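You operate a simulated robot arm through the tools that you are given. There is no shell and no other tool. Be economical: measure what you need, move in short steps, check, and stop when the job is done.

Carry out the task below with a simulated robot arm. There is one attempt and no reset: what you move stays moved.

JOB
Raise the work stand's rest bar to HIGH.
Fine: bar on the ledge, both pins into the holes at HIGH, bar back on the pins. Set down upright: rest bar.

Only the result counts: the job must be done as asked and must still hold three seconds after the hand-in. Knocking over, shifting, dropping, spilling or breaking anything else fails it.

ROBOT AND FRAMES
A 7-joint arm with a two-finger parallel gripper, fixed in place. Base frame: the origin is at the foot of the arm, x ahead of it, y to its left, z up. Lengths are in cm, angles in degrees, forces in N, time in s.
With the tool pointing down near the work surface it reaches from about 32 to 78 cm from the base axis. Its first joint turns from -166.0 to 166.0 degrees. Payload 3.91 kg.
Tool frame: the origin (TCP) lies between the finger pads and is the grasp point; the fingertips stand 3 cm ahead of it; z points along the fingers, y is the line along which they close. Largest opening 11 cm; finger width 2, thickness 1; the body of the gripper, 4.8 by 11.2 cm, starts 5.5 cm behind the TCP.
Orientation is that of the tool frame in the base frame, as [roll, pitch, yaw] about the fixed x, y, z axes, in that order (R = Rz(yaw) Ry(pitch) Rx(roll)). With the fingers straight down and closing along the base's y, the tool's x points along the base's -x, its y along +y and its z along -z.

CONTROLS
- The arm moves only by the tool apply_moves. Its argument "plan" is a list of rows, each an object of numbers (a shift or turn left out is 0, a gripper value left out holds the last): "tx", "ty", "tz": the shift along the tool's x, y, z in mm; "wx", "wy", "wz": the turn, a rotation vector about the tool's x, y, z in degrees; "grip": the finger opening in mm, from 0 to 110. In form: [{"tx": .., "ty": .., "tz": .., "wx": .., "wy": .., "wz": .., "grip": ..}, ...]. A call has 1 to 20 rows; each row is the pose to reach, as a shift and turn from the pose commanded when the call began, along the tool's axes at that moment. A row lasts 0.2 s, in which the tool goes at most 5 cm and 8.6 degrees; a call with a longer step from one row to the next is refused whole, and so is a gripper value outside its range. A pose out of reach is approached as far as the arm can. The call stops where the force on the tool passes 40 N (or 10 N more than at its start, if that is more) or the arm is blocked; 0.2 s more then pass. The fingers move at their own pace (about 15.3 cm/s each) and stop on an object; they squeeze with about 26 N. The grip force told is the motor's: it shows also when the fingers shut on nothing. Time passes only in rows, and 0.2 s behind the last, so rows that repeat a pose let the fingers close. It gives the time, the measured TCP pose, the force on the tool (base axes), the opening and the grip force at its end, in the units of the frame above (readings bear some noise), with the torque about the TCP (base axes, N m) and any sound that the robot's microphone picked up, and new pictures: "views" is both (left out), scene, wrist or none.
- Cameras (640 x 400 px; columns grow to the right, rows downward): "scene" is fixed at [40.37, 49.28, 138.82]; the picture's right is [0.32, 0.95, 0.00], its down [0.82, -0.28, -0.50] and it looks along [-0.47, 0.16, -0.87] (base axes); focal length 330 px, centre (320, 200). "wrist" rides on the gripper at [7.7, 0.7, -11.4] in the tool frame; the picture's right is [-0.09, 1.00, 0.00], its down [-0.80, -0.07, -0.59] and it looks along [-0.59, -0.05, 0.80] (tool axes); focal length 270 px, centre (320, 200). There is no depth. A picture from a camera that has moved, and an enlarged one, comes with that camera's place and axes in the base frame and with its lens. The place of the scene camera against the robot may be out by one fixed shift of up to 2.5 cm in any direction.
- lift_body(by): slides the trunk up (or, below 0, down) by that many cm; the arm rides with it, the base frame stays. It gives what a move gives, with no picture.
- inspect(camera, box): a new picture of the part [left, top, right, bottom] of that camera's present view, enlarged. The clock stands still meanwhile.
- job_done(): hands the job in; it is judged then, once.

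Work in short steps. Places have to be worked out from the pictures, the camera data and where the tool is seen: move nearer, look again, correct. Check each grasp and each placing, and mend what went wrong. You have 120 turns and 200 pictures in all, those below and enlarged ones among them. Open the gripper and draw the arm clear of the work before you hand the job in, unless the task says otherwise; then end with one line.

The tools are called after "Request:" as a command line: name --argument value ..., lists and objects as JSON in quotes. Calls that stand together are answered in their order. apply_moves: Moves the arm, as the interface text tells. Its arguments: {"type":"object","properties":{"plan":{"type":"array","items":{"type":"object","properties":{"tx":{"type":"number"},"ty":{"type":"number"},"tz":{"type":"number"},"wx":{"type":"number"},"wy":{"type":"number"},"wz":{"type":"number"},"grip":{"type":"number"}}}},"views":{"type":"string","enum":["both","scene","wrist","none"]}},"required":["plan"]} The other tools are called the same way: lift_body (by) slides the trunk up or down; inspect (camera, box) takes an enlarged picture of a part of a camera's view; job_done () hands the job in.

At the start:

```text
time: 0.0
position: [11.91, 48.32, 106.58]
tool_rot: [180.0, 0.0, -180.0]
wrist_force: [0.3, -0.1, 0.6]
moment: [0.0, 0.05, 0.01]
finger_gap: 11.0
grip_force: 0.0
trunk travel left (down, up): [-52.5, 8.5]
```

scene: 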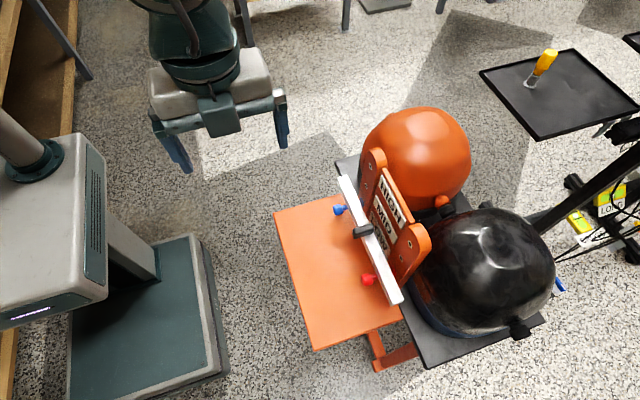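
wrist: 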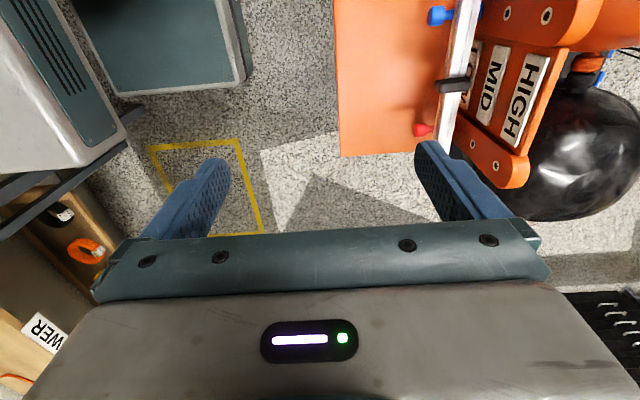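

The stand is in the middle of the scene view: an orange ledge, a back panel with LOW/MID/HIGH labels, a white bar on two pins (blue and red). I'll zoom in before moving.

Request:
inspect --camera "scene" --box '[260, 100, 460, 360]'

Request:
inspect --camera "wrist" --box '[330, 0, 640, 220]'

```text
1.54 times, centred on (360, 230) of scene
camera zoom: at [40.37, 49.28, 138.82], right [0.32, 0.95, 0.0], down [0.82, -0.28, -0.5], along [-0.47, 0.16, -0.87], focal length 508 px, centre (258, 154)
```

zoom: 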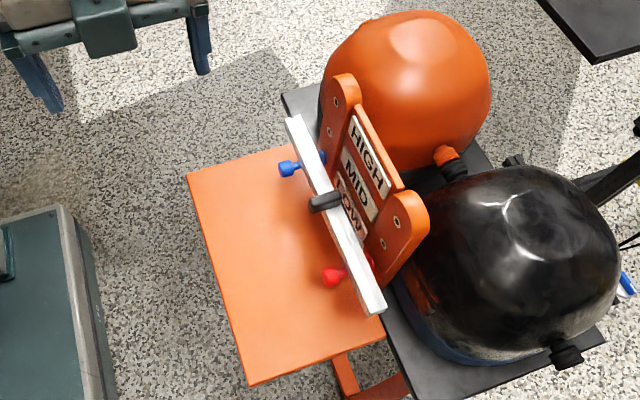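

```text
1.82 times, centred on (485, 110) of wrist
camera zoom: at [4.25, 48.93, 117.92], right [0.09, 1.0, 0.0], down [0.8, -0.07, 0.59], along [0.59, -0.05, -0.8], focal length 491 px, centre (20, 364)
```

zoom: 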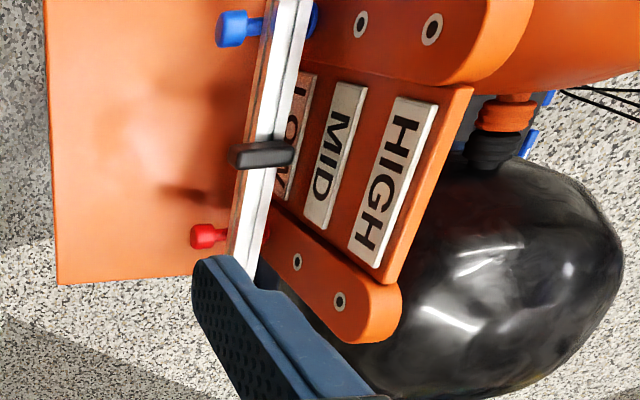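

The two views put the pin heads at roughly (7, 65.5, 71) and (24, 65.6, 71), with the panel facing -y. I'll turn the tool by -90° so the wrist camera looks toward +y at the panel. That also makes the fingers close along x.

Request:
apply_moves --plan '[{"wz": -8, "tx": -5, "ty": -5}, {"wz": -16, "tx": -10, "ty": -10}, {"wz": -24, "tx": -15, "ty": -15}, {"wz": -32, "tx": -20, "ty": -20}, {"wz": -40, "tx": -25, "ty": -25}, {"wz": -48, "tx": -30, "ty": -30}, {"wz": -56, "tx": -35, "ty": -35}, {"wz": -64, "tx": -40, "ty": -40}, {"wz": -72, "tx": -40, "ty": -40, "tz": 20}, {"wz": -80, "tx": -40, "ty": -40, "tz": 40}, {"wz": -85, "tx": -40, "ty": -40, "tz": 60}, {"wz": -90, "tx": -40, "ty": -40, "tz": 66}]' --views "wrist"

```text
time: 2.6
position: [16.18, 44.3, 99.96]
tool_rot: [180.0, 0.0, -89.9]
wrist_force: [0.0, 0.8, -1.0]
moment: [0.0, -0.03, 0.01]
finger_gap: 11.02
grip_force: 0.0
trunk travel left (down, up): [-52.5, 8.5]
camera wrist: at [15.35, 36.51, 111.34], right [-1.0, 0.09, 0.0], down [0.07, 0.8, 0.59], along [0.05, 0.59, -0.8], focal length 270 px, centre (320, 200)
```

wrist: 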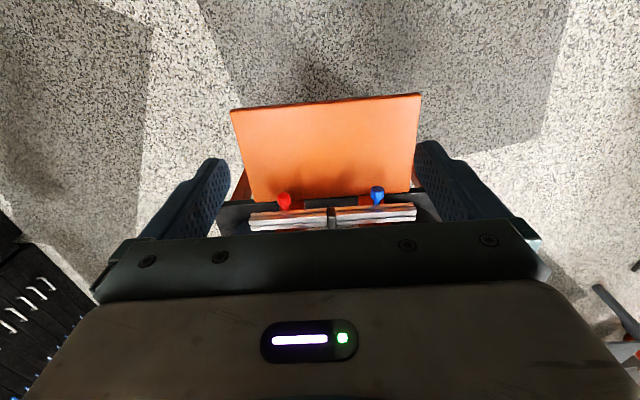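

The gripper blocks the forward view in this orientation. I'll rotate the tool the other way to yaw +90, so that pitching it horizontal later puts the camera above, looking forward and down.

Request:
apply_moves --plan '[{"wz": 8.5}, {"wz": 17}, {"wz": 25.5}, {"wz": 34}, {"wz": 42.5}, {"wz": 51}, {"wz": 59.5}, {"wz": 68}, {"wz": 76.5}, {"wz": 85}, {"wz": 93.5}, {"wz": 102}, {"wz": 110.5}, {"wz": 119}, {"wz": 127.5}, {"wz": 136}, {"wz": 144.5}, {"wz": 153}, {"wz": 161.5}, {"wz": 170}]' --views "none"

```text
time: 6.8
position: [15.83, 44.33, 99.85]
tool_rot: [180.0, 0.0, 99.9]
wrist_force: [0.0, -0.3, 0.3]
moment: [-0.04, 0.0, 0.01]
finger_gap: 11.03
grip_force: 0.0
trunk travel left (down, up): [-52.5, 8.5]
```

Now I'll finish the yaw and then start pitching up.

Request:
apply_moves --plan '[{"wz": 5}, {"wz": 9.9}]' --views "none"

Request:
apply_moves --plan '[{"wy": 8.5, "tz": 10, "tx": -5}, {"wy": 17, "tz": 20, "tx": -10}, {"wy": 25.5, "tz": 30, "tx": -15}, {"wy": 34, "tz": 40, "tx": -20}, {"wy": 42.5, "tz": 50, "tx": -25}, {"wy": 51, "tz": 60, "tx": -30}, {"wy": 59.5, "tz": 70, "tx": -35}, {"wy": 68, "tz": 80, "tx": -40}, {"wy": 76.5, "tz": 90, "tx": -40}, {"wy": 85, "tz": 100, "tx": -40}, {"wy": 90, "tz": 110, "tx": -40}]' --views "both"

```text
time: 7.4
position: [15.88, 44.35, 99.93]
tool_rot: [180.0, 0.0, 90.0]
wrist_force: [0.0, -0.4, -0.3]
moment: [-0.02, 0.01, -0.02]
finger_gap: 10.99
grip_force: 0.0
trunk travel left (down, up): [-52.5, 8.5]
```

```text
time: 9.7
position: [15.1, 43.14, 98.66]
tool_rot: [-2.1, -82.1, -86.3]
wrist_force: [0.2, 0.3, 0.1]
moment: [-0.04, 0.01, 0.02]
finger_gap: 10.98
grip_force: 0.0
out of reach, approached as far as the arm can: row 6, 7, 8, 9, 10
trunk travel left (down, up): [-52.5, 8.5]
stopped in row 11: the arm was blocked; the commanded pose is now the measured one
camera wrist: at [16.14, 30.81, 104.61], right [0.99, 0.04, -0.09], down [-0.06, -0.48, -0.88], along [-0.08, 0.88, -0.47], focal length 270 px, centre (320, 200)
```

scene: 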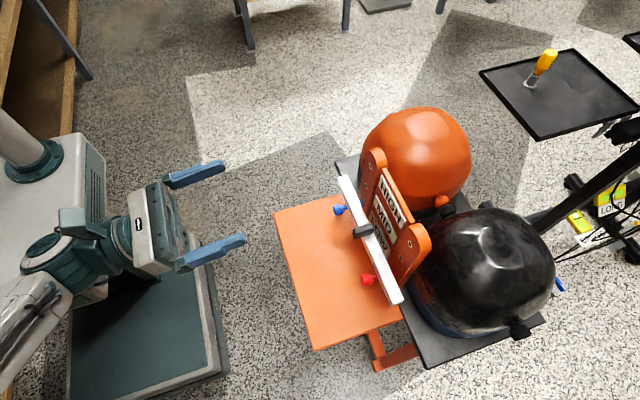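
wrist: 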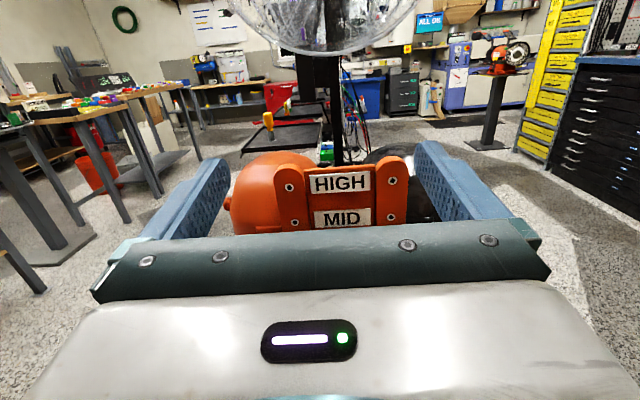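

That view is good: the panel leans back and has hole pairs by HIGH and MID. I'll lower the trunk to bring the tool to the height of the work.

Request:
lift_body --by -15

Request:
inspect --camera "wrist" --box '[160, 60, 480, 260]'

```text
time: 11.4
position: [15.12, 43.23, 83.58]
tool_rot: [-2.2, -82.1, -86.2]
wrist_force: [-0.1, 0.1, -0.2]
moment: [0.0, -0.04, -0.05]
finger_gap: 11.0
grip_force: 0.1
trunk travel left (down, up): [-37.5, 23.5]
```

```text
2.00 times, centred on (320, 160) of wrist
camera zoom: at [16.18, 30.81, 89.57], right [0.99, 0.04, -0.09], down [-0.06, -0.48, -0.88], along [-0.08, 0.88, -0.48], focal length 541 px, centre (320, 280)
```

zoom: 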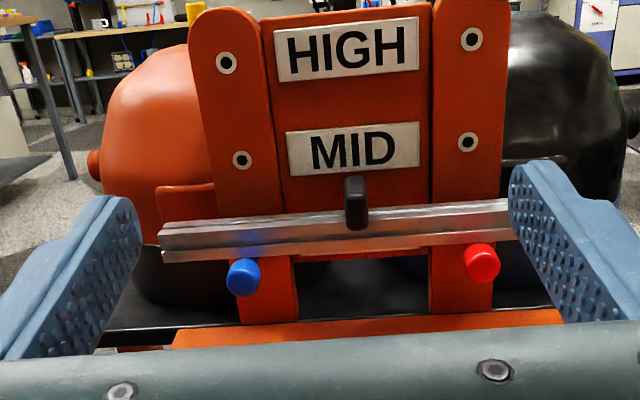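

Now I'll square the tool to the horizontal and advance 5 cm for a full picture.

Request:
apply_moves --plan '[{"wy": -2.5, "wx": -0.5, "tz": 15}, {"wy": -5, "wx": -1, "tz": 30}, {"wy": -7.9, "wx": -1.57, "tz": 50}]' --views "both"

```text
time: 12.2
position: [14.93, 48.2, 84.12]
tool_rot: [-99.7, -89.6, 9.7]
wrist_force: [-0.2, -0.1, -0.4]
moment: [0.01, 0.0, 0.0]
finger_gap: 11.02
grip_force: 0.1
trunk travel left (down, up): [-37.5, 23.5]
camera wrist: at [15.65, 36.72, 91.82], right [1.0, 0.0, -0.1], down [-0.08, -0.6, -0.8], along [-0.06, 0.8, -0.59], focal length 270 px, centre (320, 200)
```

scene: 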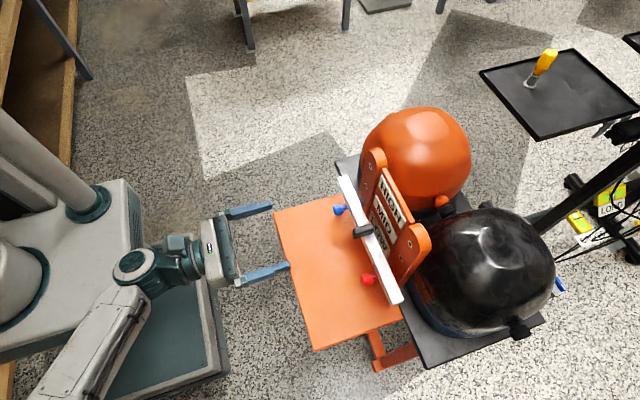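
wrist: 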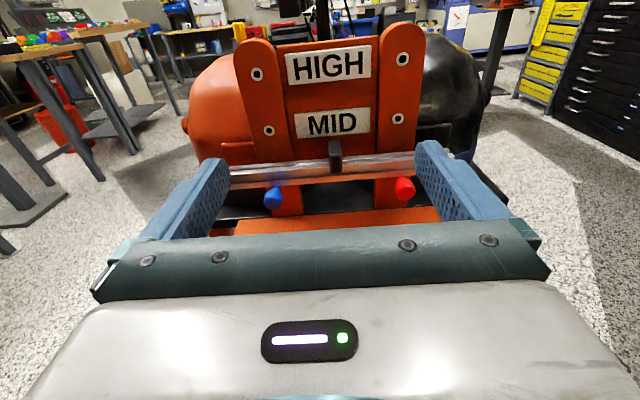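

Triangulated so far:

| Feature | Position |
|---|---|
| HIGH holes | about (7.5 / 24.5, 71.8, 85.5) |
| MID holes | about z 78.7, y 70.6 |
| Panel lean | about 11° back |
| Pin heads | about (7.6 / 24.9, 65.5, 71.5) |

Next I'll look at the handle and pins in more detail.

Request:
inspect --camera "wrist" --box '[220, 120, 430, 250]'

Request:
inspect --camera "scene" --box '[320, 160, 430, 310]'

```text
3.05 times, centred on (325, 185) of wrist
camera zoom: at [15.65, 36.72, 91.82], right [1.0, 0.0, -0.1], down [-0.08, -0.6, -0.8], along [-0.06, 0.8, -0.59], focal length 824 px, centre (305, 246)
```

zoom: 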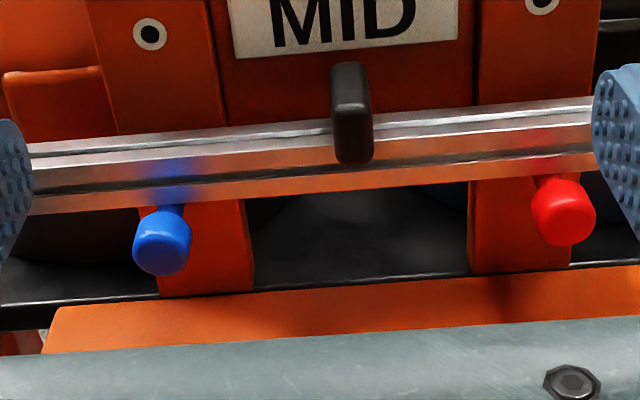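

```text
2.67 times, centred on (375, 235) of scene
camera zoom: at [40.37, 49.28, 138.82], right [0.32, 0.95, 0.0], down [0.82, -0.28, -0.5], along [-0.47, 0.16, -0.87], focal length 881 px, centre (173, 107)
```

zoom: 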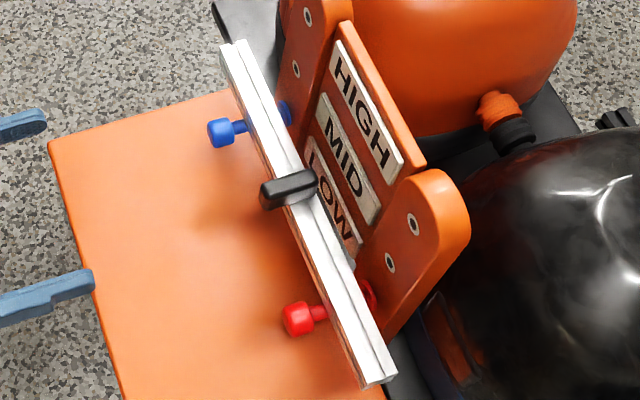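

The bar is an extrusion about 30 cm long (x about 1.5 to 31.7) with a black handle tab at about x 16.3. The ledge below it spans x -1 to 33 and y 50 to 70 at z about 63. I'll tilt the tool 35° down and move nearer the handle for a closer look.

Request:
apply_moves --plan '[{"wy": -7, "ty": 4, "tz": 25}, {"wy": -14, "ty": 8, "tz": 50}, {"wy": -21, "ty": 12, "tz": 75, "tx": -5}, {"wy": -28, "ty": 14, "tz": 100, "tx": -15}, {"wy": -35, "ty": 14, "tz": 114, "tx": -25}]' --views "both"

```text
time: 13.4
position: [16.33, 59.55, 81.76]
tool_rot: [-179.3, -54.8, 89.5]
wrist_force: [-0.2, 0.9, 1.1]
moment: [0.02, -0.01, -0.01]
finger_gap: 11.0
grip_force: 0.0
trunk travel left (down, up): [-37.5, 23.5]
camera wrist: at [17.13, 54.61, 94.58], right [1.0, -0.05, -0.08], down [-0.07, -0.95, -0.31], along [-0.06, 0.32, -0.95], focal length 270 px, centre (320, 200)
```

scene: 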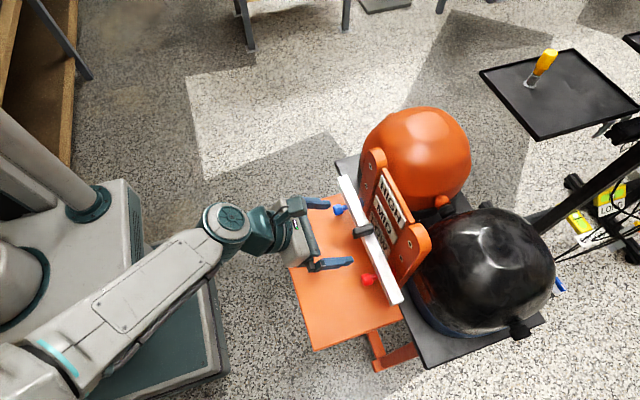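
wrist: 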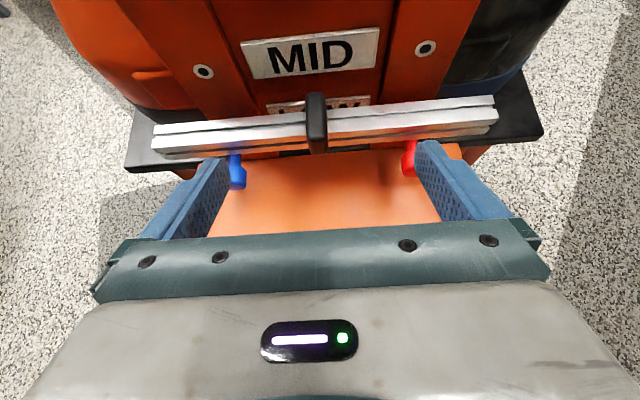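

Request:
inspect --camera "wrist" --box '[220, 70, 440, 210]'

```text
2.86 times, centred on (330, 140) of wrist
camera zoom: at [17.13, 54.61, 94.58], right [1.0, -0.05, -0.08], down [-0.07, -0.95, -0.31], along [-0.06, 0.32, -0.95], focal length 772 px, centre (291, 371)
```

zoom: 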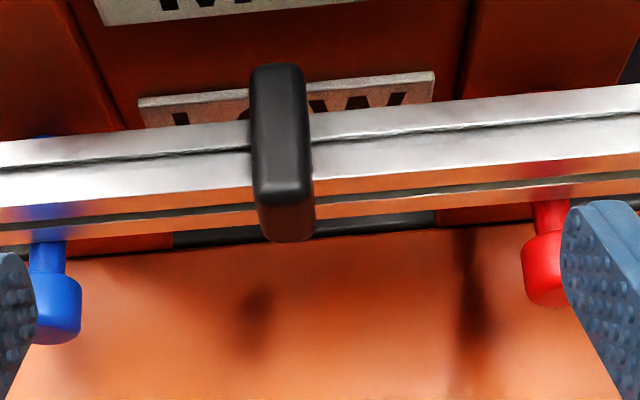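

The handle is a tab on top of the bar, about x 15.6–17.1, y 64.9–69 and z 75.2–77.7. The bar's top is at about z 75. I'll take a 12° down-tilt in front of the handle with the fingers partly open.

Request:
apply_moves --plan '[{"wy": 6, "tx": -8, "tz": 5, "grip": 60}, {"wy": 12, "tx": -16, "tz": 12}, {"wy": 18, "tx": -24, "tz": 22}, {"wy": 23, "tx": -30, "tz": 33}]' --views "wrist"

Request:
inspect --camera "wrist" --box '[200, 60, 440, 230]'

```text
time: 14.4
position: [16.26, 60.5, 77.51]
tool_rot: [-178.0, -78.1, 87.9]
wrist_force: [0.0, 0.4, -0.4]
moment: [0.02, 0.02, -0.02]
finger_gap: 6.03
grip_force: 0.1
trunk travel left (down, up): [-37.5, 23.5]
camera wrist: at [17.05, 50.9, 87.27], right [1.0, -0.02, -0.09], down [-0.07, -0.75, -0.66], along [-0.06, 0.66, -0.75], focal length 270 px, centre (320, 200)
```

wrist: 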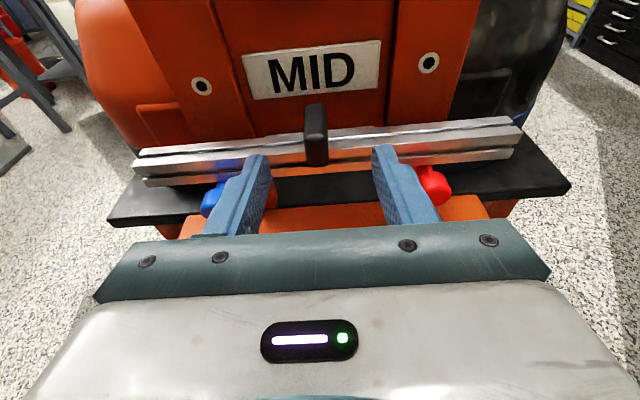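

```text
2.35 times, centred on (320, 145) of wrist
camera zoom: at [17.05, 50.9, 87.27], right [1.0, -0.02, -0.09], down [-0.07, -0.75, -0.66], along [-0.06, 0.66, -0.75], focal length 636 px, centre (320, 329)
```

zoom: 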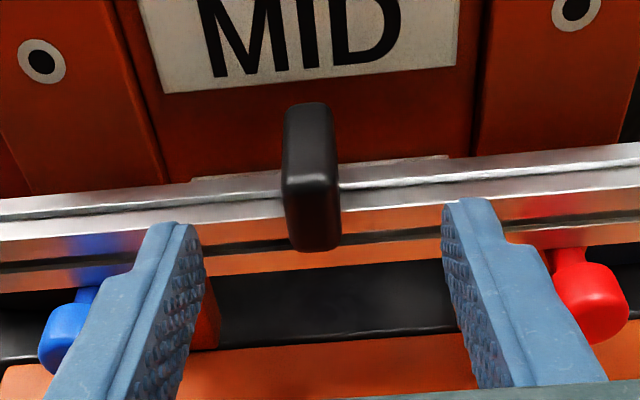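

The fingers straddle the handle, which sits at x about 16.15 with its centre at z about 76. I'll advance so the tips reach y about 68, just above the bar's top, and then close.

Request:
apply_moves --plan '[{"ty": -1.3, "tz": 15, "tx": 2}, {"ty": -1.3, "tz": 30, "tx": 3}, {"ty": -1.3, "tz": 47, "tx": 3}]' --views "wrist"

Request:
inspect --camera "wrist" --box '[200, 60, 440, 230]'

```text
time: 15.2
position: [16.24, 65.44, 76.54]
tool_rot: [-177.9, -77.9, 87.9]
wrist_force: [0.3, -0.2, 0.2]
moment: [-0.01, -0.02, -0.01]
finger_gap: 6.0
grip_force: 0.0
trunk travel left (down, up): [-37.5, 23.5]
camera wrist: at [17.01, 55.71, 86.53], right [1.0, -0.02, -0.09], down [-0.08, -0.75, -0.66], along [-0.06, 0.66, -0.75], focal length 270 px, centre (320, 200)
```

wrist: 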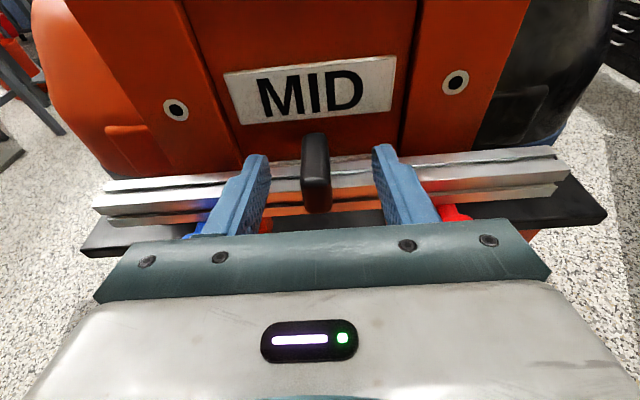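

```text
2.35 times, centred on (320, 145) of wrist
camera zoom: at [17.01, 55.71, 86.53], right [1.0, -0.02, -0.09], down [-0.08, -0.75, -0.66], along [-0.06, 0.66, -0.75], focal length 636 px, centre (320, 329)
```

zoom: 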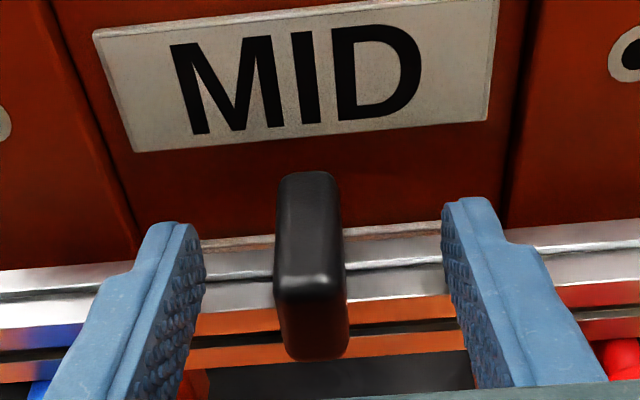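

The handle is about 2–3 mm left of the finger midline, so I'll shift and then close.

Request:
apply_moves --plan '[{"ty": -2.5}, {"ty": -2.5, "grip": 30}, {"ty": -2.5, "grip": 30}]' --views "none"

Request:
inspect --camera "wrist" --box '[200, 60, 440, 230]'

```text
time: 16.1
position: [15.99, 65.25, 76.69]
tool_rot: [-177.9, -78.0, 88.1]
wrist_force: [-1.0, 0.0, 0.3]
moment: [0.01, -0.03, -0.01]
finger_gap: 3.02
grip_force: 0.0
trunk travel left (down, up): [-37.5, 23.5]
```

```text
2.35 times, centred on (320, 145) of wrist
camera zoom: at [16.69, 55.69, 86.54], right [1.0, -0.02, -0.09], down [-0.07, -0.75, -0.66], along [-0.06, 0.66, -0.75], focal length 636 px, centre (320, 329)
```

zoom: 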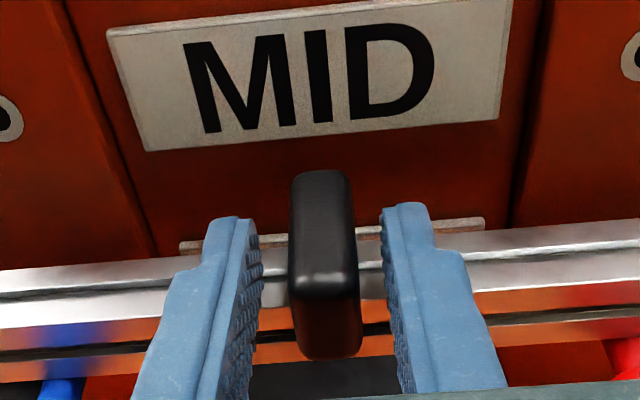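

It's centred and clear of the bar, so I'll close on the handle.

Request:
apply_moves --plan '[{"grip": 20}, {"grip": 10}, {"grip": 5}, {"grip": 5}]' --views "wrist"

```text
time: 17.1
position: [16.03, 65.41, 76.75]
tool_rot: [-178.1, -78.0, 88.0]
wrist_force: [0.6, -0.9, 0.6]
moment: [0.01, -0.21, -0.07]
finger_gap: 1.59
grip_force: 26.0
trunk travel left (down, up): [-37.5, 23.5]
camera wrist: at [16.7, 55.68, 86.54], right [1.0, -0.02, -0.09], down [-0.07, -0.75, -0.66], along [-0.06, 0.66, -0.75], focal length 270 px, centre (320, 200)
```

wrist: 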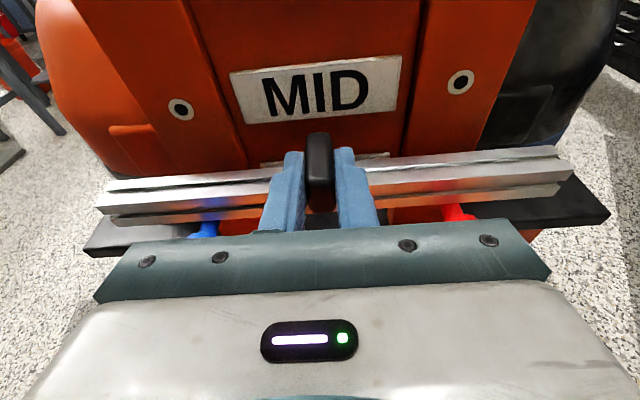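

It's held at 1.6 cm opening. I'll lift straight up 3 cm and check the load.

Request:
apply_moves --plan '[{"tx": 5, "tz": -1}, {"tx": 10, "tz": -2}, {"tx": 20, "tz": -4}, {"tx": 30, "tz": -6.3}, {"tx": 30, "tz": -6.3}]' --views "both"

```text
time: 18.2
position: [15.99, 65.24, 79.69]
tool_rot: [-177.9, -78.0, 88.1]
wrist_force: [0.2, -0.6, -1.7]
moment: [-0.06, -0.03, -0.01]
finger_gap: 1.58
grip_force: 26.3
trunk travel left (down, up): [-37.5, 23.5]
camera wrist: at [16.78, 55.63, 89.62], right [1.0, -0.02, -0.09], down [-0.07, -0.75, -0.66], along [-0.06, 0.66, -0.75], focal length 270 px, centre (320, 200)
```

scene: 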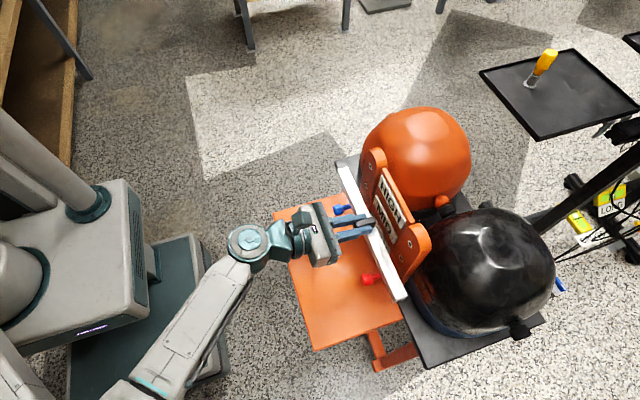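
wrist: 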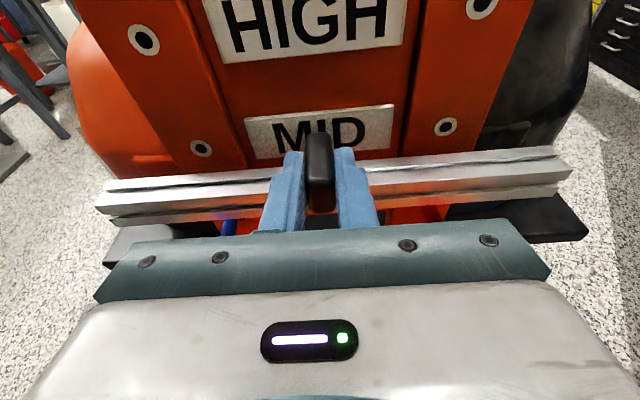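

The bar came up cleanly, weighing about 0.2–0.3 kg. I'll draw it back 9.5 cm clear of the pin heads, then lower it partway.

Request:
apply_moves --plan '[{"tx": -7, "tz": -31}, {"tx": -13, "tz": -62}, {"tx": -20, "tz": -93}, {"tx": -49, "tz": -87}, {"tx": -78, "tz": -81}, {"tx": -98, "tz": -76.5}, {"tx": -98, "tz": -76.5}]' --views "both"

```text
time: 19.9
position: [16.02, 55.56, 71.66]
tool_rot: [-178.0, -78.0, 88.1]
wrist_force: [0.0, 0.2, -2.7]
moment: [-0.07, 0.0, -0.02]
finger_gap: 1.59
grip_force: 26.3
trunk travel left (down, up): [-37.5, 23.5]
camera wrist: at [16.69, 45.98, 81.58], right [1.0, -0.02, -0.09], down [-0.07, -0.75, -0.66], along [-0.06, 0.66, -0.75], focal length 270 px, centre (320, 200)
```

scene: 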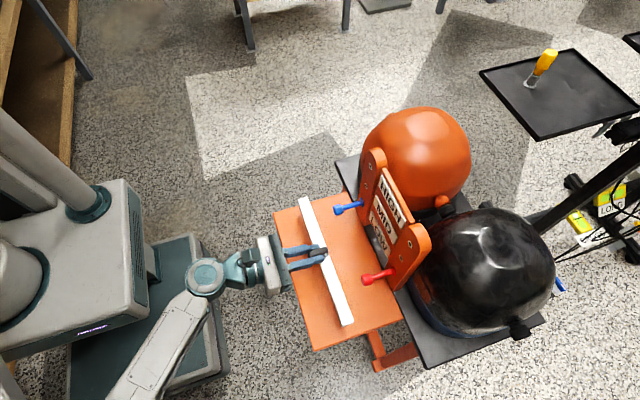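
wrist: 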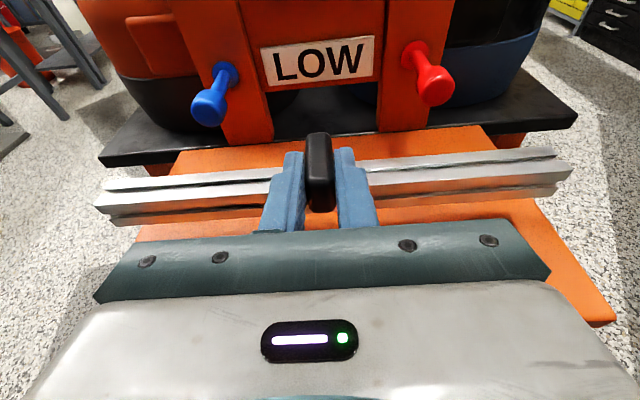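

The bar is over the ledge and the pins are clear. I'll lower it another 4 cm and then creep to contact.

Request:
apply_moves --plan '[{"tx": -10, "tz": 2}, {"tx": -20, "tz": 4.1}, {"tx": -29, "tz": 6.1}, {"tx": -35, "tz": 7.3}]' --views "none"

Request:
inspect --camera "scene" --box '[240, 170, 420, 360]'

```text
time: 20.9
position: [15.79, 55.64, 68.19]
tool_rot: [-178.2, -78.0, 88.4]
wrist_force: [0.4, -0.9, -0.7]
moment: [-0.05, -0.21, -0.05]
finger_gap: 1.61
grip_force: 26.0
trunk travel left (down, up): [-37.5, 23.5]
```

```text
2.11 times, centred on (330, 265) of scene
camera zoom: at [40.37, 49.28, 138.82], right [0.32, 0.95, 0.0], down [0.82, -0.28, -0.5], along [-0.47, 0.16, -0.87], focal length 696 px, centre (299, 63)
```

zoom: 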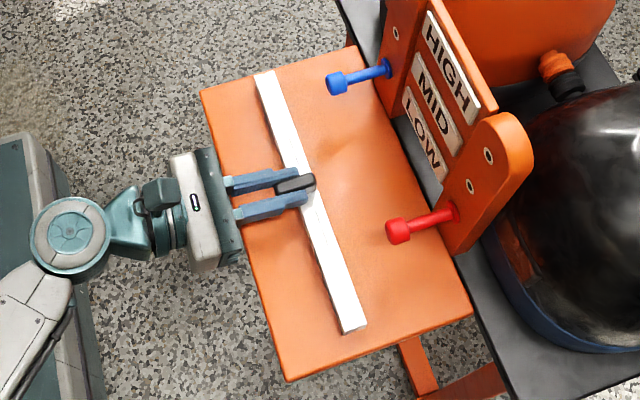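

The moment reading suggests first contact at one end of the bar. I'll creep down a few millimetres.

Request:
apply_moves --plan '[{"tx": -2}, {"tx": -2}]' --views "none"

Request:
apply_moves --plan '[{"tx": -2}, {"tx": -2}]' --views "none"

```text
time: 21.4
position: [15.73, 55.67, 68.11]
tool_rot: [-178.1, -78.1, 88.2]
wrist_force: [0.2, 3.4, 7.6]
moment: [0.28, -0.26, 0.11]
finger_gap: 1.57
grip_force: 26.0
trunk travel left (down, up): [-37.5, 23.5]
```

```text
time: 22.1
position: [15.77, 55.62, 68.0]
tool_rot: [-178.3, -78.1, 88.5]
wrist_force: [-0.6, 2.3, 17.5]
moment: [0.46, -0.46, 0.15]
finger_gap: 1.6
grip_force: 25.9
trunk travel left (down, up): [-37.5, 23.5]
```

It's firm on the ledge at TCP z about 68.1. I'll ease the load by 2.5 mm and open to a small gap.

Request:
apply_moves --plan '[{"tx": 2.5}, {"tx": 2.5}, {"tx": 2.5, "grip": 22}, {"tx": 2.5, "grip": 35}, {"tx": 2.5, "grip": 40}]' --views "both"

Request:
inspect --camera "scene" --box '[240, 170, 420, 360]'

```text
time: 23.2
position: [15.76, 55.69, 68.08]
tool_rot: [-177.8, -78.0, 88.0]
wrist_force: [-0.3, 0.1, -0.1]
moment: [0.0, -0.01, 0.02]
finger_gap: 4.0
grip_force: 0.0
trunk travel left (down, up): [-37.5, 23.5]
camera wrist: at [16.55, 46.04, 77.88], right [1.0, -0.02, -0.09], down [-0.07, -0.75, -0.66], along [-0.06, 0.66, -0.75], focal length 270 px, centre (320, 200)
```

scene: 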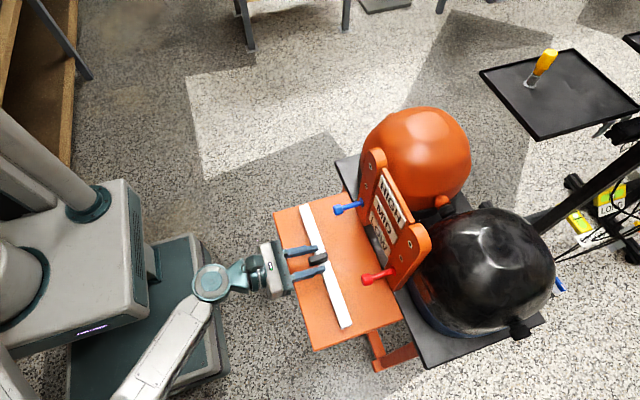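
wrist: 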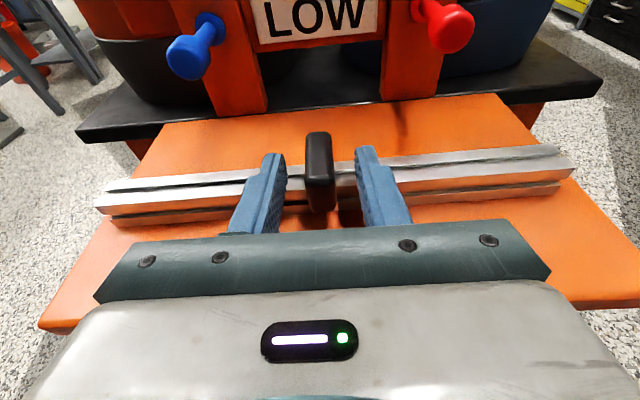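

```text
2.11 times, centred on (330, 265) of scene
camera zoom: at [40.37, 49.28, 138.82], right [0.32, 0.95, 0.0], down [0.82, -0.28, -0.5], along [-0.47, 0.16, -0.87], focal length 696 px, centre (299, 63)
```

zoom: 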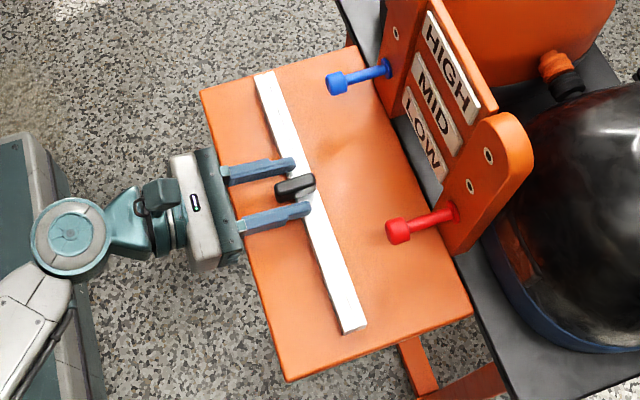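

The bar stands flat on the ledge and is released. Next I need the pin axis direction, so I'll zoom here, then back off and raise for a second viewpoint.

Request:
apply_moves --plan '[{"tz": -25}, {"tz": -50}, {"tz": -60}]' --views "none"

Request:
inspect --camera "wrist" --box '[150, 0, 490, 212]'

Request:
apply_moves --plan '[{"tx": 40, "tz": -8}, {"tx": 80, "tz": -16}, {"tx": 120, "tz": -25}, {"tx": 147, "tz": -31}]' --views "none"

Request:
inspect --camera "wrist" --box '[150, 0, 490, 212]'

```text
time: 24.1
position: [15.82, 49.69, 69.27]
tool_rot: [-177.9, -78.0, 87.9]
wrist_force: [-0.5, -0.1, 0.3]
moment: [0.01, 0.02, 0.02]
finger_gap: 3.98
grip_force: 0.1
trunk travel left (down, up): [-37.5, 23.5]
```

```text
1.88 times, centred on (320, 106) of wrist
camera zoom: at [16.64, 40.04, 79.18], right [1.0, -0.02, -0.09], down [-0.08, -0.75, -0.66], along [-0.06, 0.66, -0.75], focal length 509 px, centre (320, 377)
```

zoom: 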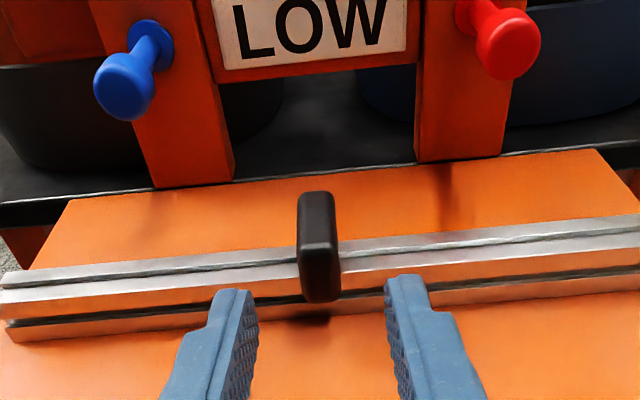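

```text
time: 25.1
position: [15.95, 49.81, 84.13]
tool_rot: [-178.0, -77.9, 88.1]
wrist_force: [-0.6, 0.1, 0.4]
moment: [-0.01, -0.02, -0.03]
finger_gap: 3.97
grip_force: 0.0
trunk travel left (down, up): [-37.5, 23.5]
```

```text
1.88 times, centred on (320, 106) of wrist
camera zoom: at [16.69, 40.26, 94.09], right [1.0, -0.02, -0.09], down [-0.08, -0.75, -0.66], along [-0.06, 0.66, -0.75], focal length 509 px, centre (320, 377)
```

zoom: 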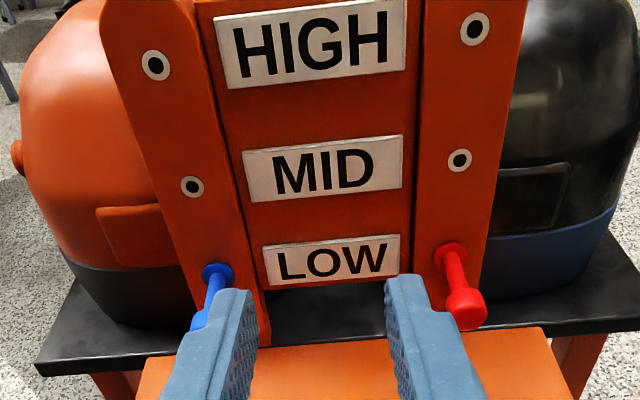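

From two heights, the head fronts are at about (7.4, 64.9, 71.5) and (24.9, 64.9, 71.4), with the flanges at about y 71.4. The pins are nearly horizontal and stick out about 6.5 cm. I'll take the red pin first and go to a standoff in front of its head.

Request:
apply_moves --plan '[{"ty": 22, "tx": -20, "tz": 22, "grip": 50}, {"ty": 45, "tx": -42, "tz": 45}, {"ty": 67, "tx": -64, "tz": 72}, {"ty": 89, "tx": -86, "tz": 102}, {"ty": 89, "tx": -86, "tz": 102}]' --views "wrist"

Request:
inspect --camera "wrist" --box '[200, 40, 440, 230]'

```text
time: 26.2
position: [24.76, 57.95, 73.66]
tool_rot: [-177.9, -78.0, 88.2]
wrist_force: [0.5, -0.2, -0.1]
moment: [-0.01, -0.01, 0.03]
finger_gap: 5.0
grip_force: 0.0
trunk travel left (down, up): [-37.5, 23.5]
camera wrist: at [25.47, 48.27, 83.53], right [1.0, -0.02, -0.09], down [-0.07, -0.75, -0.66], along [-0.06, 0.66, -0.75], focal length 270 px, centre (320, 200)
```

wrist: 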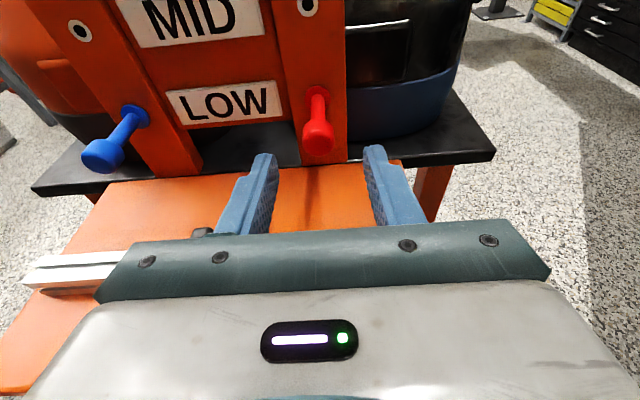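

```text
2.11 times, centred on (320, 135) of wrist
camera zoom: at [25.47, 48.27, 83.53], right [1.0, -0.02, -0.09], down [-0.07, -0.75, -0.66], along [-0.06, 0.66, -0.75], focal length 569 px, centre (320, 337)
```

zoom: 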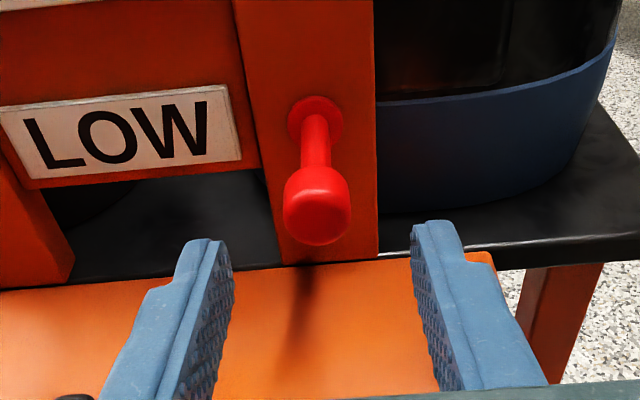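

The pin is at x about 24.65, z about 71.25 and horizontal. I'll advance so the head sits between the pads.

Request:
apply_moves --plan '[{"ty": -1.5, "tx": -15, "tz": 10}, {"ty": -1.5, "tx": -13, "tz": 35}, {"ty": -1.5, "tx": -10, "tz": 55}, {"ty": -1.5, "tx": -7, "tz": 70}, {"ty": -1.5, "tx": -7, "tz": 70, "grip": 30}, {"ty": -1.5, "tx": -7, "tz": 70, "grip": 30}]' --views "none"

Request:
inspect --camera "wrist" --box '[200, 40, 440, 230]'

```text
time: 27.6
position: [24.61, 64.72, 71.45]
tool_rot: [-177.9, -78.0, 88.0]
wrist_force: [0.6, 0.7, -0.6]
moment: [-0.02, 0.01, -0.01]
finger_gap: 2.99
grip_force: 0.1
trunk travel left (down, up): [-37.5, 23.5]
```

```text
2.11 times, centred on (320, 135) of wrist
camera zoom: at [25.41, 55.05, 81.37], right [1.0, -0.02, -0.09], down [-0.07, -0.75, -0.66], along [-0.06, 0.66, -0.75], focal length 569 px, centre (320, 337)
```

zoom: 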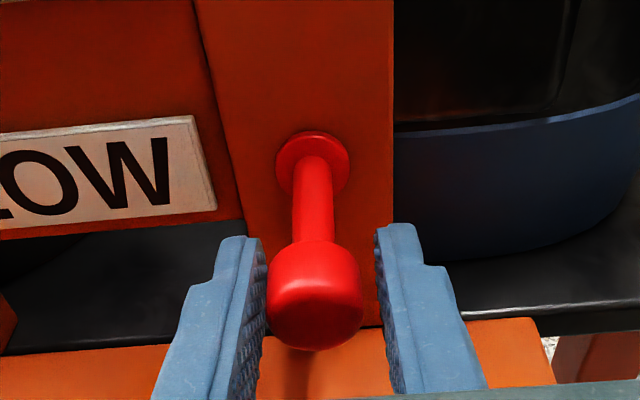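

The head, about 2.4 cm wide, is between the pads. I'll shift 1.2 mm left and close.

Request:
apply_moves --plan '[{"ty": -1.2}, {"ty": -1.2, "grip": 24}, {"ty": -1.2, "grip": 15}, {"ty": -1.2, "grip": 15}, {"ty": -1.2, "grip": 15}]' --views "none"

Request:
inspect --camera "wrist" --box '[200, 40, 440, 230]'

```text
time: 28.9
position: [24.55, 64.77, 71.55]
tool_rot: [-178.0, -77.9, 88.1]
wrist_force: [-0.2, 0.8, -0.4]
moment: [0.02, 0.02, -0.04]
finger_gap: 2.24
grip_force: 26.0
trunk travel left (down, up): [-37.5, 23.5]
```

```text
2.11 times, centred on (320, 135) of wrist
camera zoom: at [25.29, 55.08, 81.43], right [1.0, -0.02, -0.09], down [-0.07, -0.75, -0.66], along [-0.06, 0.66, -0.75], focal length 569 px, centre (320, 337)
```

zoom: 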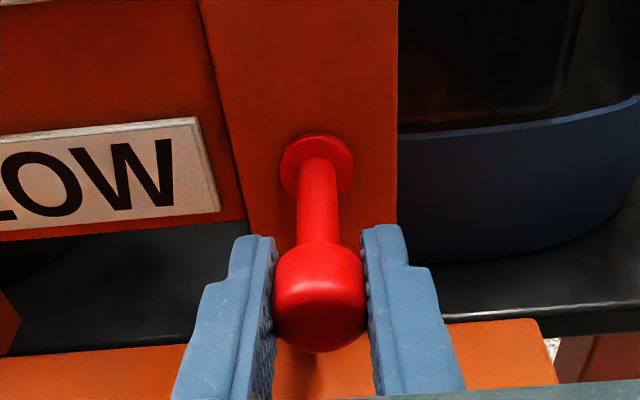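

Gripped firmly at 2.24 cm. I'll pull straight out along -y, first 1.5 cm while watching the force.

Request:
apply_moves --plan '[{"tx": -1, "tz": -5}, {"tx": -2.1, "tz": -9.8}, {"tx": -3.1, "tz": -14.7}]' --views "none"

Request:
inspect --camera "wrist" --box '[200, 40, 440, 230]'

```text
time: 29.6
position: [24.51, 63.25, 71.6]
tool_rot: [-178.2, -78.0, 88.2]
wrist_force: [0.2, 0.0, 0.0]
moment: [-0.01, -0.01, -0.01]
finger_gap: 2.26
grip_force: 25.8
trunk travel left (down, up): [-37.5, 23.5]
```

```text
2.11 times, centred on (320, 135) of wrist
camera zoom: at [25.29, 53.6, 81.42], right [1.0, -0.02, -0.09], down [-0.07, -0.75, -0.66], along [-0.06, 0.66, -0.75], focal length 569 px, centre (320, 337)
```

zoom: 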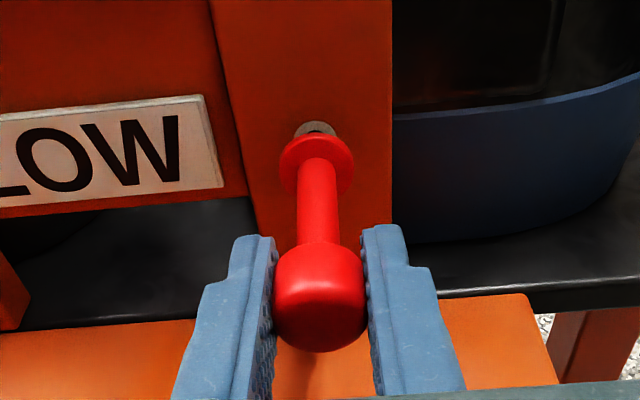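

It slides freely, and the flange moves with the pin. I'll pull another 4.5 cm and see whether it's fully out.

Request:
apply_moves --plan '[{"tx": -3, "tz": -15}, {"tx": -6.2, "tz": -29}, {"tx": -9.4, "tz": -44}]' --views "both"

Request:
inspect --camera "wrist" --box '[200, 20, 440, 210]'

```text
time: 30.4
position: [24.63, 58.75, 71.57]
tool_rot: [-178.0, -78.0, 88.1]
wrist_force: [-0.3, 0.1, -0.5]
moment: [-0.02, -0.02, 0.0]
finger_gap: 2.28
grip_force: 25.8
trunk travel left (down, up): [-37.5, 23.5]
camera wrist: at [25.33, 49.15, 81.43], right [1.0, -0.02, -0.09], down [-0.07, -0.75, -0.66], along [-0.06, 0.66, -0.75], focal length 270 px, centre (320, 200)
```

scene: 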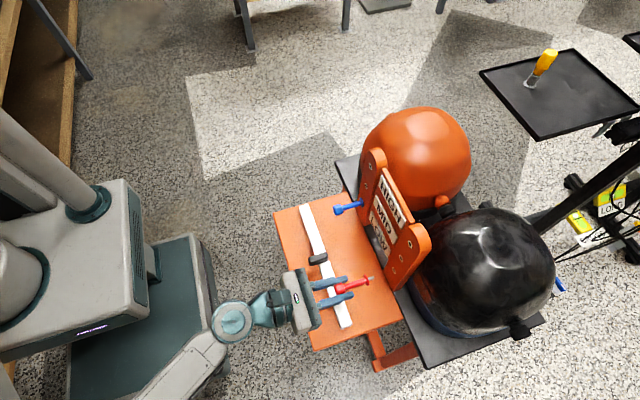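
wrist: 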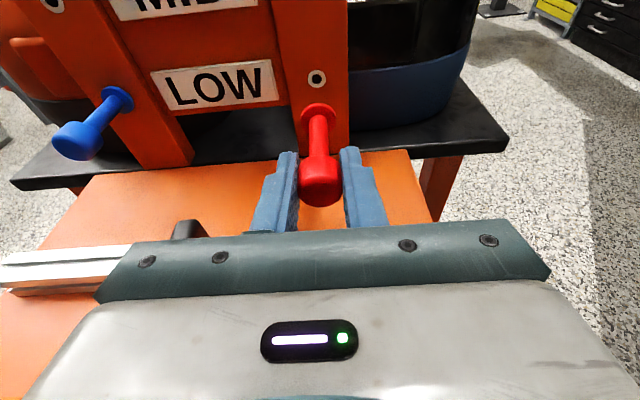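

```text
2.11 times, centred on (320, 115) of wrist
camera zoom: at [25.33, 49.15, 81.43], right [1.0, -0.02, -0.09], down [-0.07, -0.75, -0.66], along [-0.06, 0.66, -0.75], focal length 569 px, centre (320, 379)
```

zoom: 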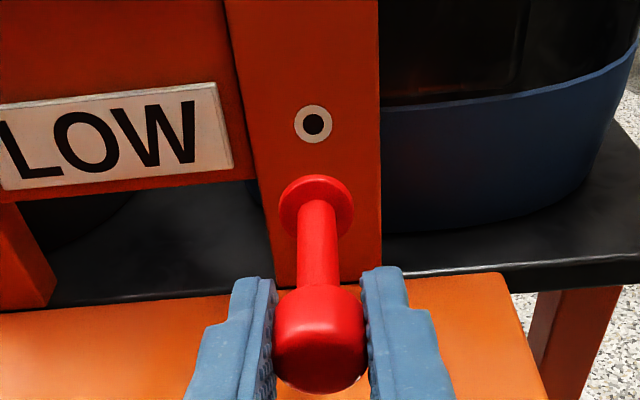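

The pin is out and the LOW hole is visible. I'll raise straight up, keeping orientation and y, in two stages and view the holes from each. That gives the exact LOW-to-HIGH offset.

Request:
apply_moves --plan '[{"tx": 23, "tz": -5}, {"tx": 46, "tz": -10}, {"tx": 68.5, "tz": -14.6}, {"tx": 68.5, "tz": -14.6}]' --views "none"

Request:
inspect --camera "wrist" --box '[200, 20, 440, 210]'

Request:
apply_moves --plan '[{"tx": 23, "tz": -5}, {"tx": 46, "tz": -10}, {"tx": 66.5, "tz": -14.2}, {"tx": 66.5, "tz": -14.2}]' --views "scene"

Request:
inspect --camera "wrist" --box '[200, 20, 440, 210]'

```text
time: 31.4
position: [24.66, 58.58, 78.44]
tool_rot: [-177.8, -78.0, 88.0]
wrist_force: [0.1, 0.1, -0.5]
moment: [-0.03, 0.03, 0.0]
finger_gap: 2.25
grip_force: 25.9
trunk travel left (down, up): [-37.5, 23.5]
```

```text
2.11 times, centred on (320, 115) of wrist
camera zoom: at [25.41, 48.99, 88.33], right [1.0, -0.02, -0.09], down [-0.07, -0.75, -0.66], along [-0.06, 0.66, -0.75], focal length 569 px, centre (320, 379)
```

zoom: 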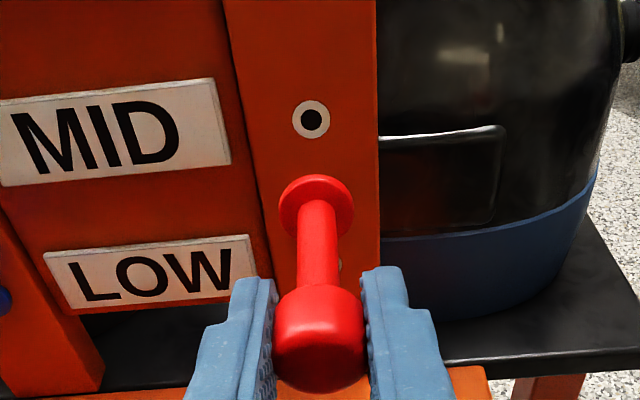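

```text
time: 32.5
position: [24.72, 58.79, 85.25]
tool_rot: [-178.1, -78.0, 88.2]
wrist_force: [0.3, 0.3, -0.2]
moment: [-0.03, 0.01, 0.02]
finger_gap: 2.29
grip_force: 26.2
trunk travel left (down, up): [-37.5, 23.5]
```

scene: 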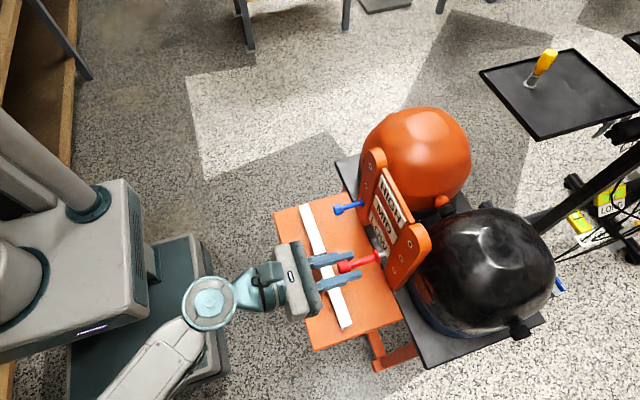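

```text
2.11 times, centred on (320, 115) of wrist
camera zoom: at [25.45, 49.14, 95.13], right [1.0, -0.02, -0.09], down [-0.07, -0.75, -0.66], along [-0.06, 0.66, -0.75], focal length 569 px, centre (320, 379)
```

zoom: 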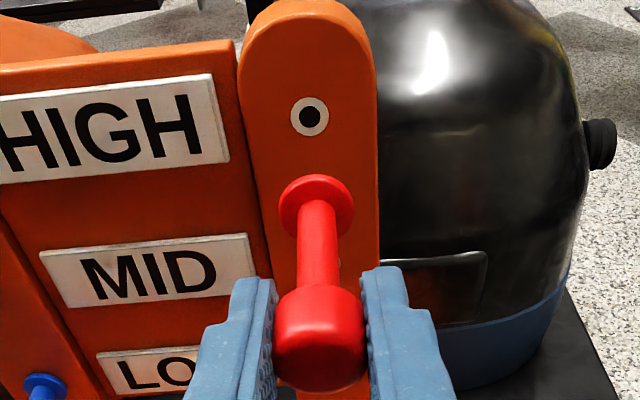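

The holes look about 7.0 cm apart, and the ring sizes barely change, so the panel is close to vertical. To pin down the lean, I'll compare the left-to-right hole spacing at HIGH from this pose.

Request:
inspect --camera "wrist" --box '[90, 30, 350, 190]'

```text
2.46 times, centred on (220, 110) of wrist
camera zoom: at [25.45, 49.14, 95.13], right [1.0, -0.02, -0.09], down [-0.07, -0.75, -0.66], along [-0.06, 0.66, -0.75], focal length 665 px, centre (566, 422)
```

zoom: 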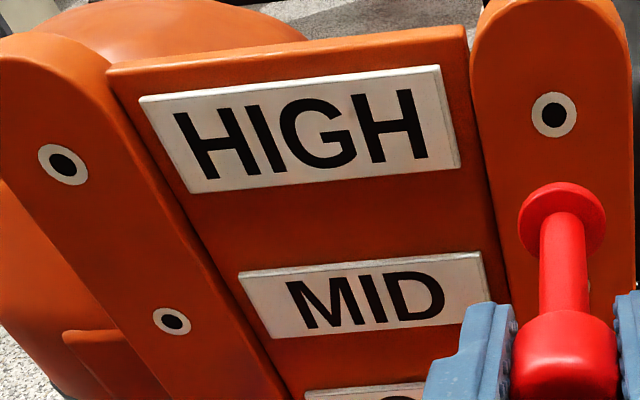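

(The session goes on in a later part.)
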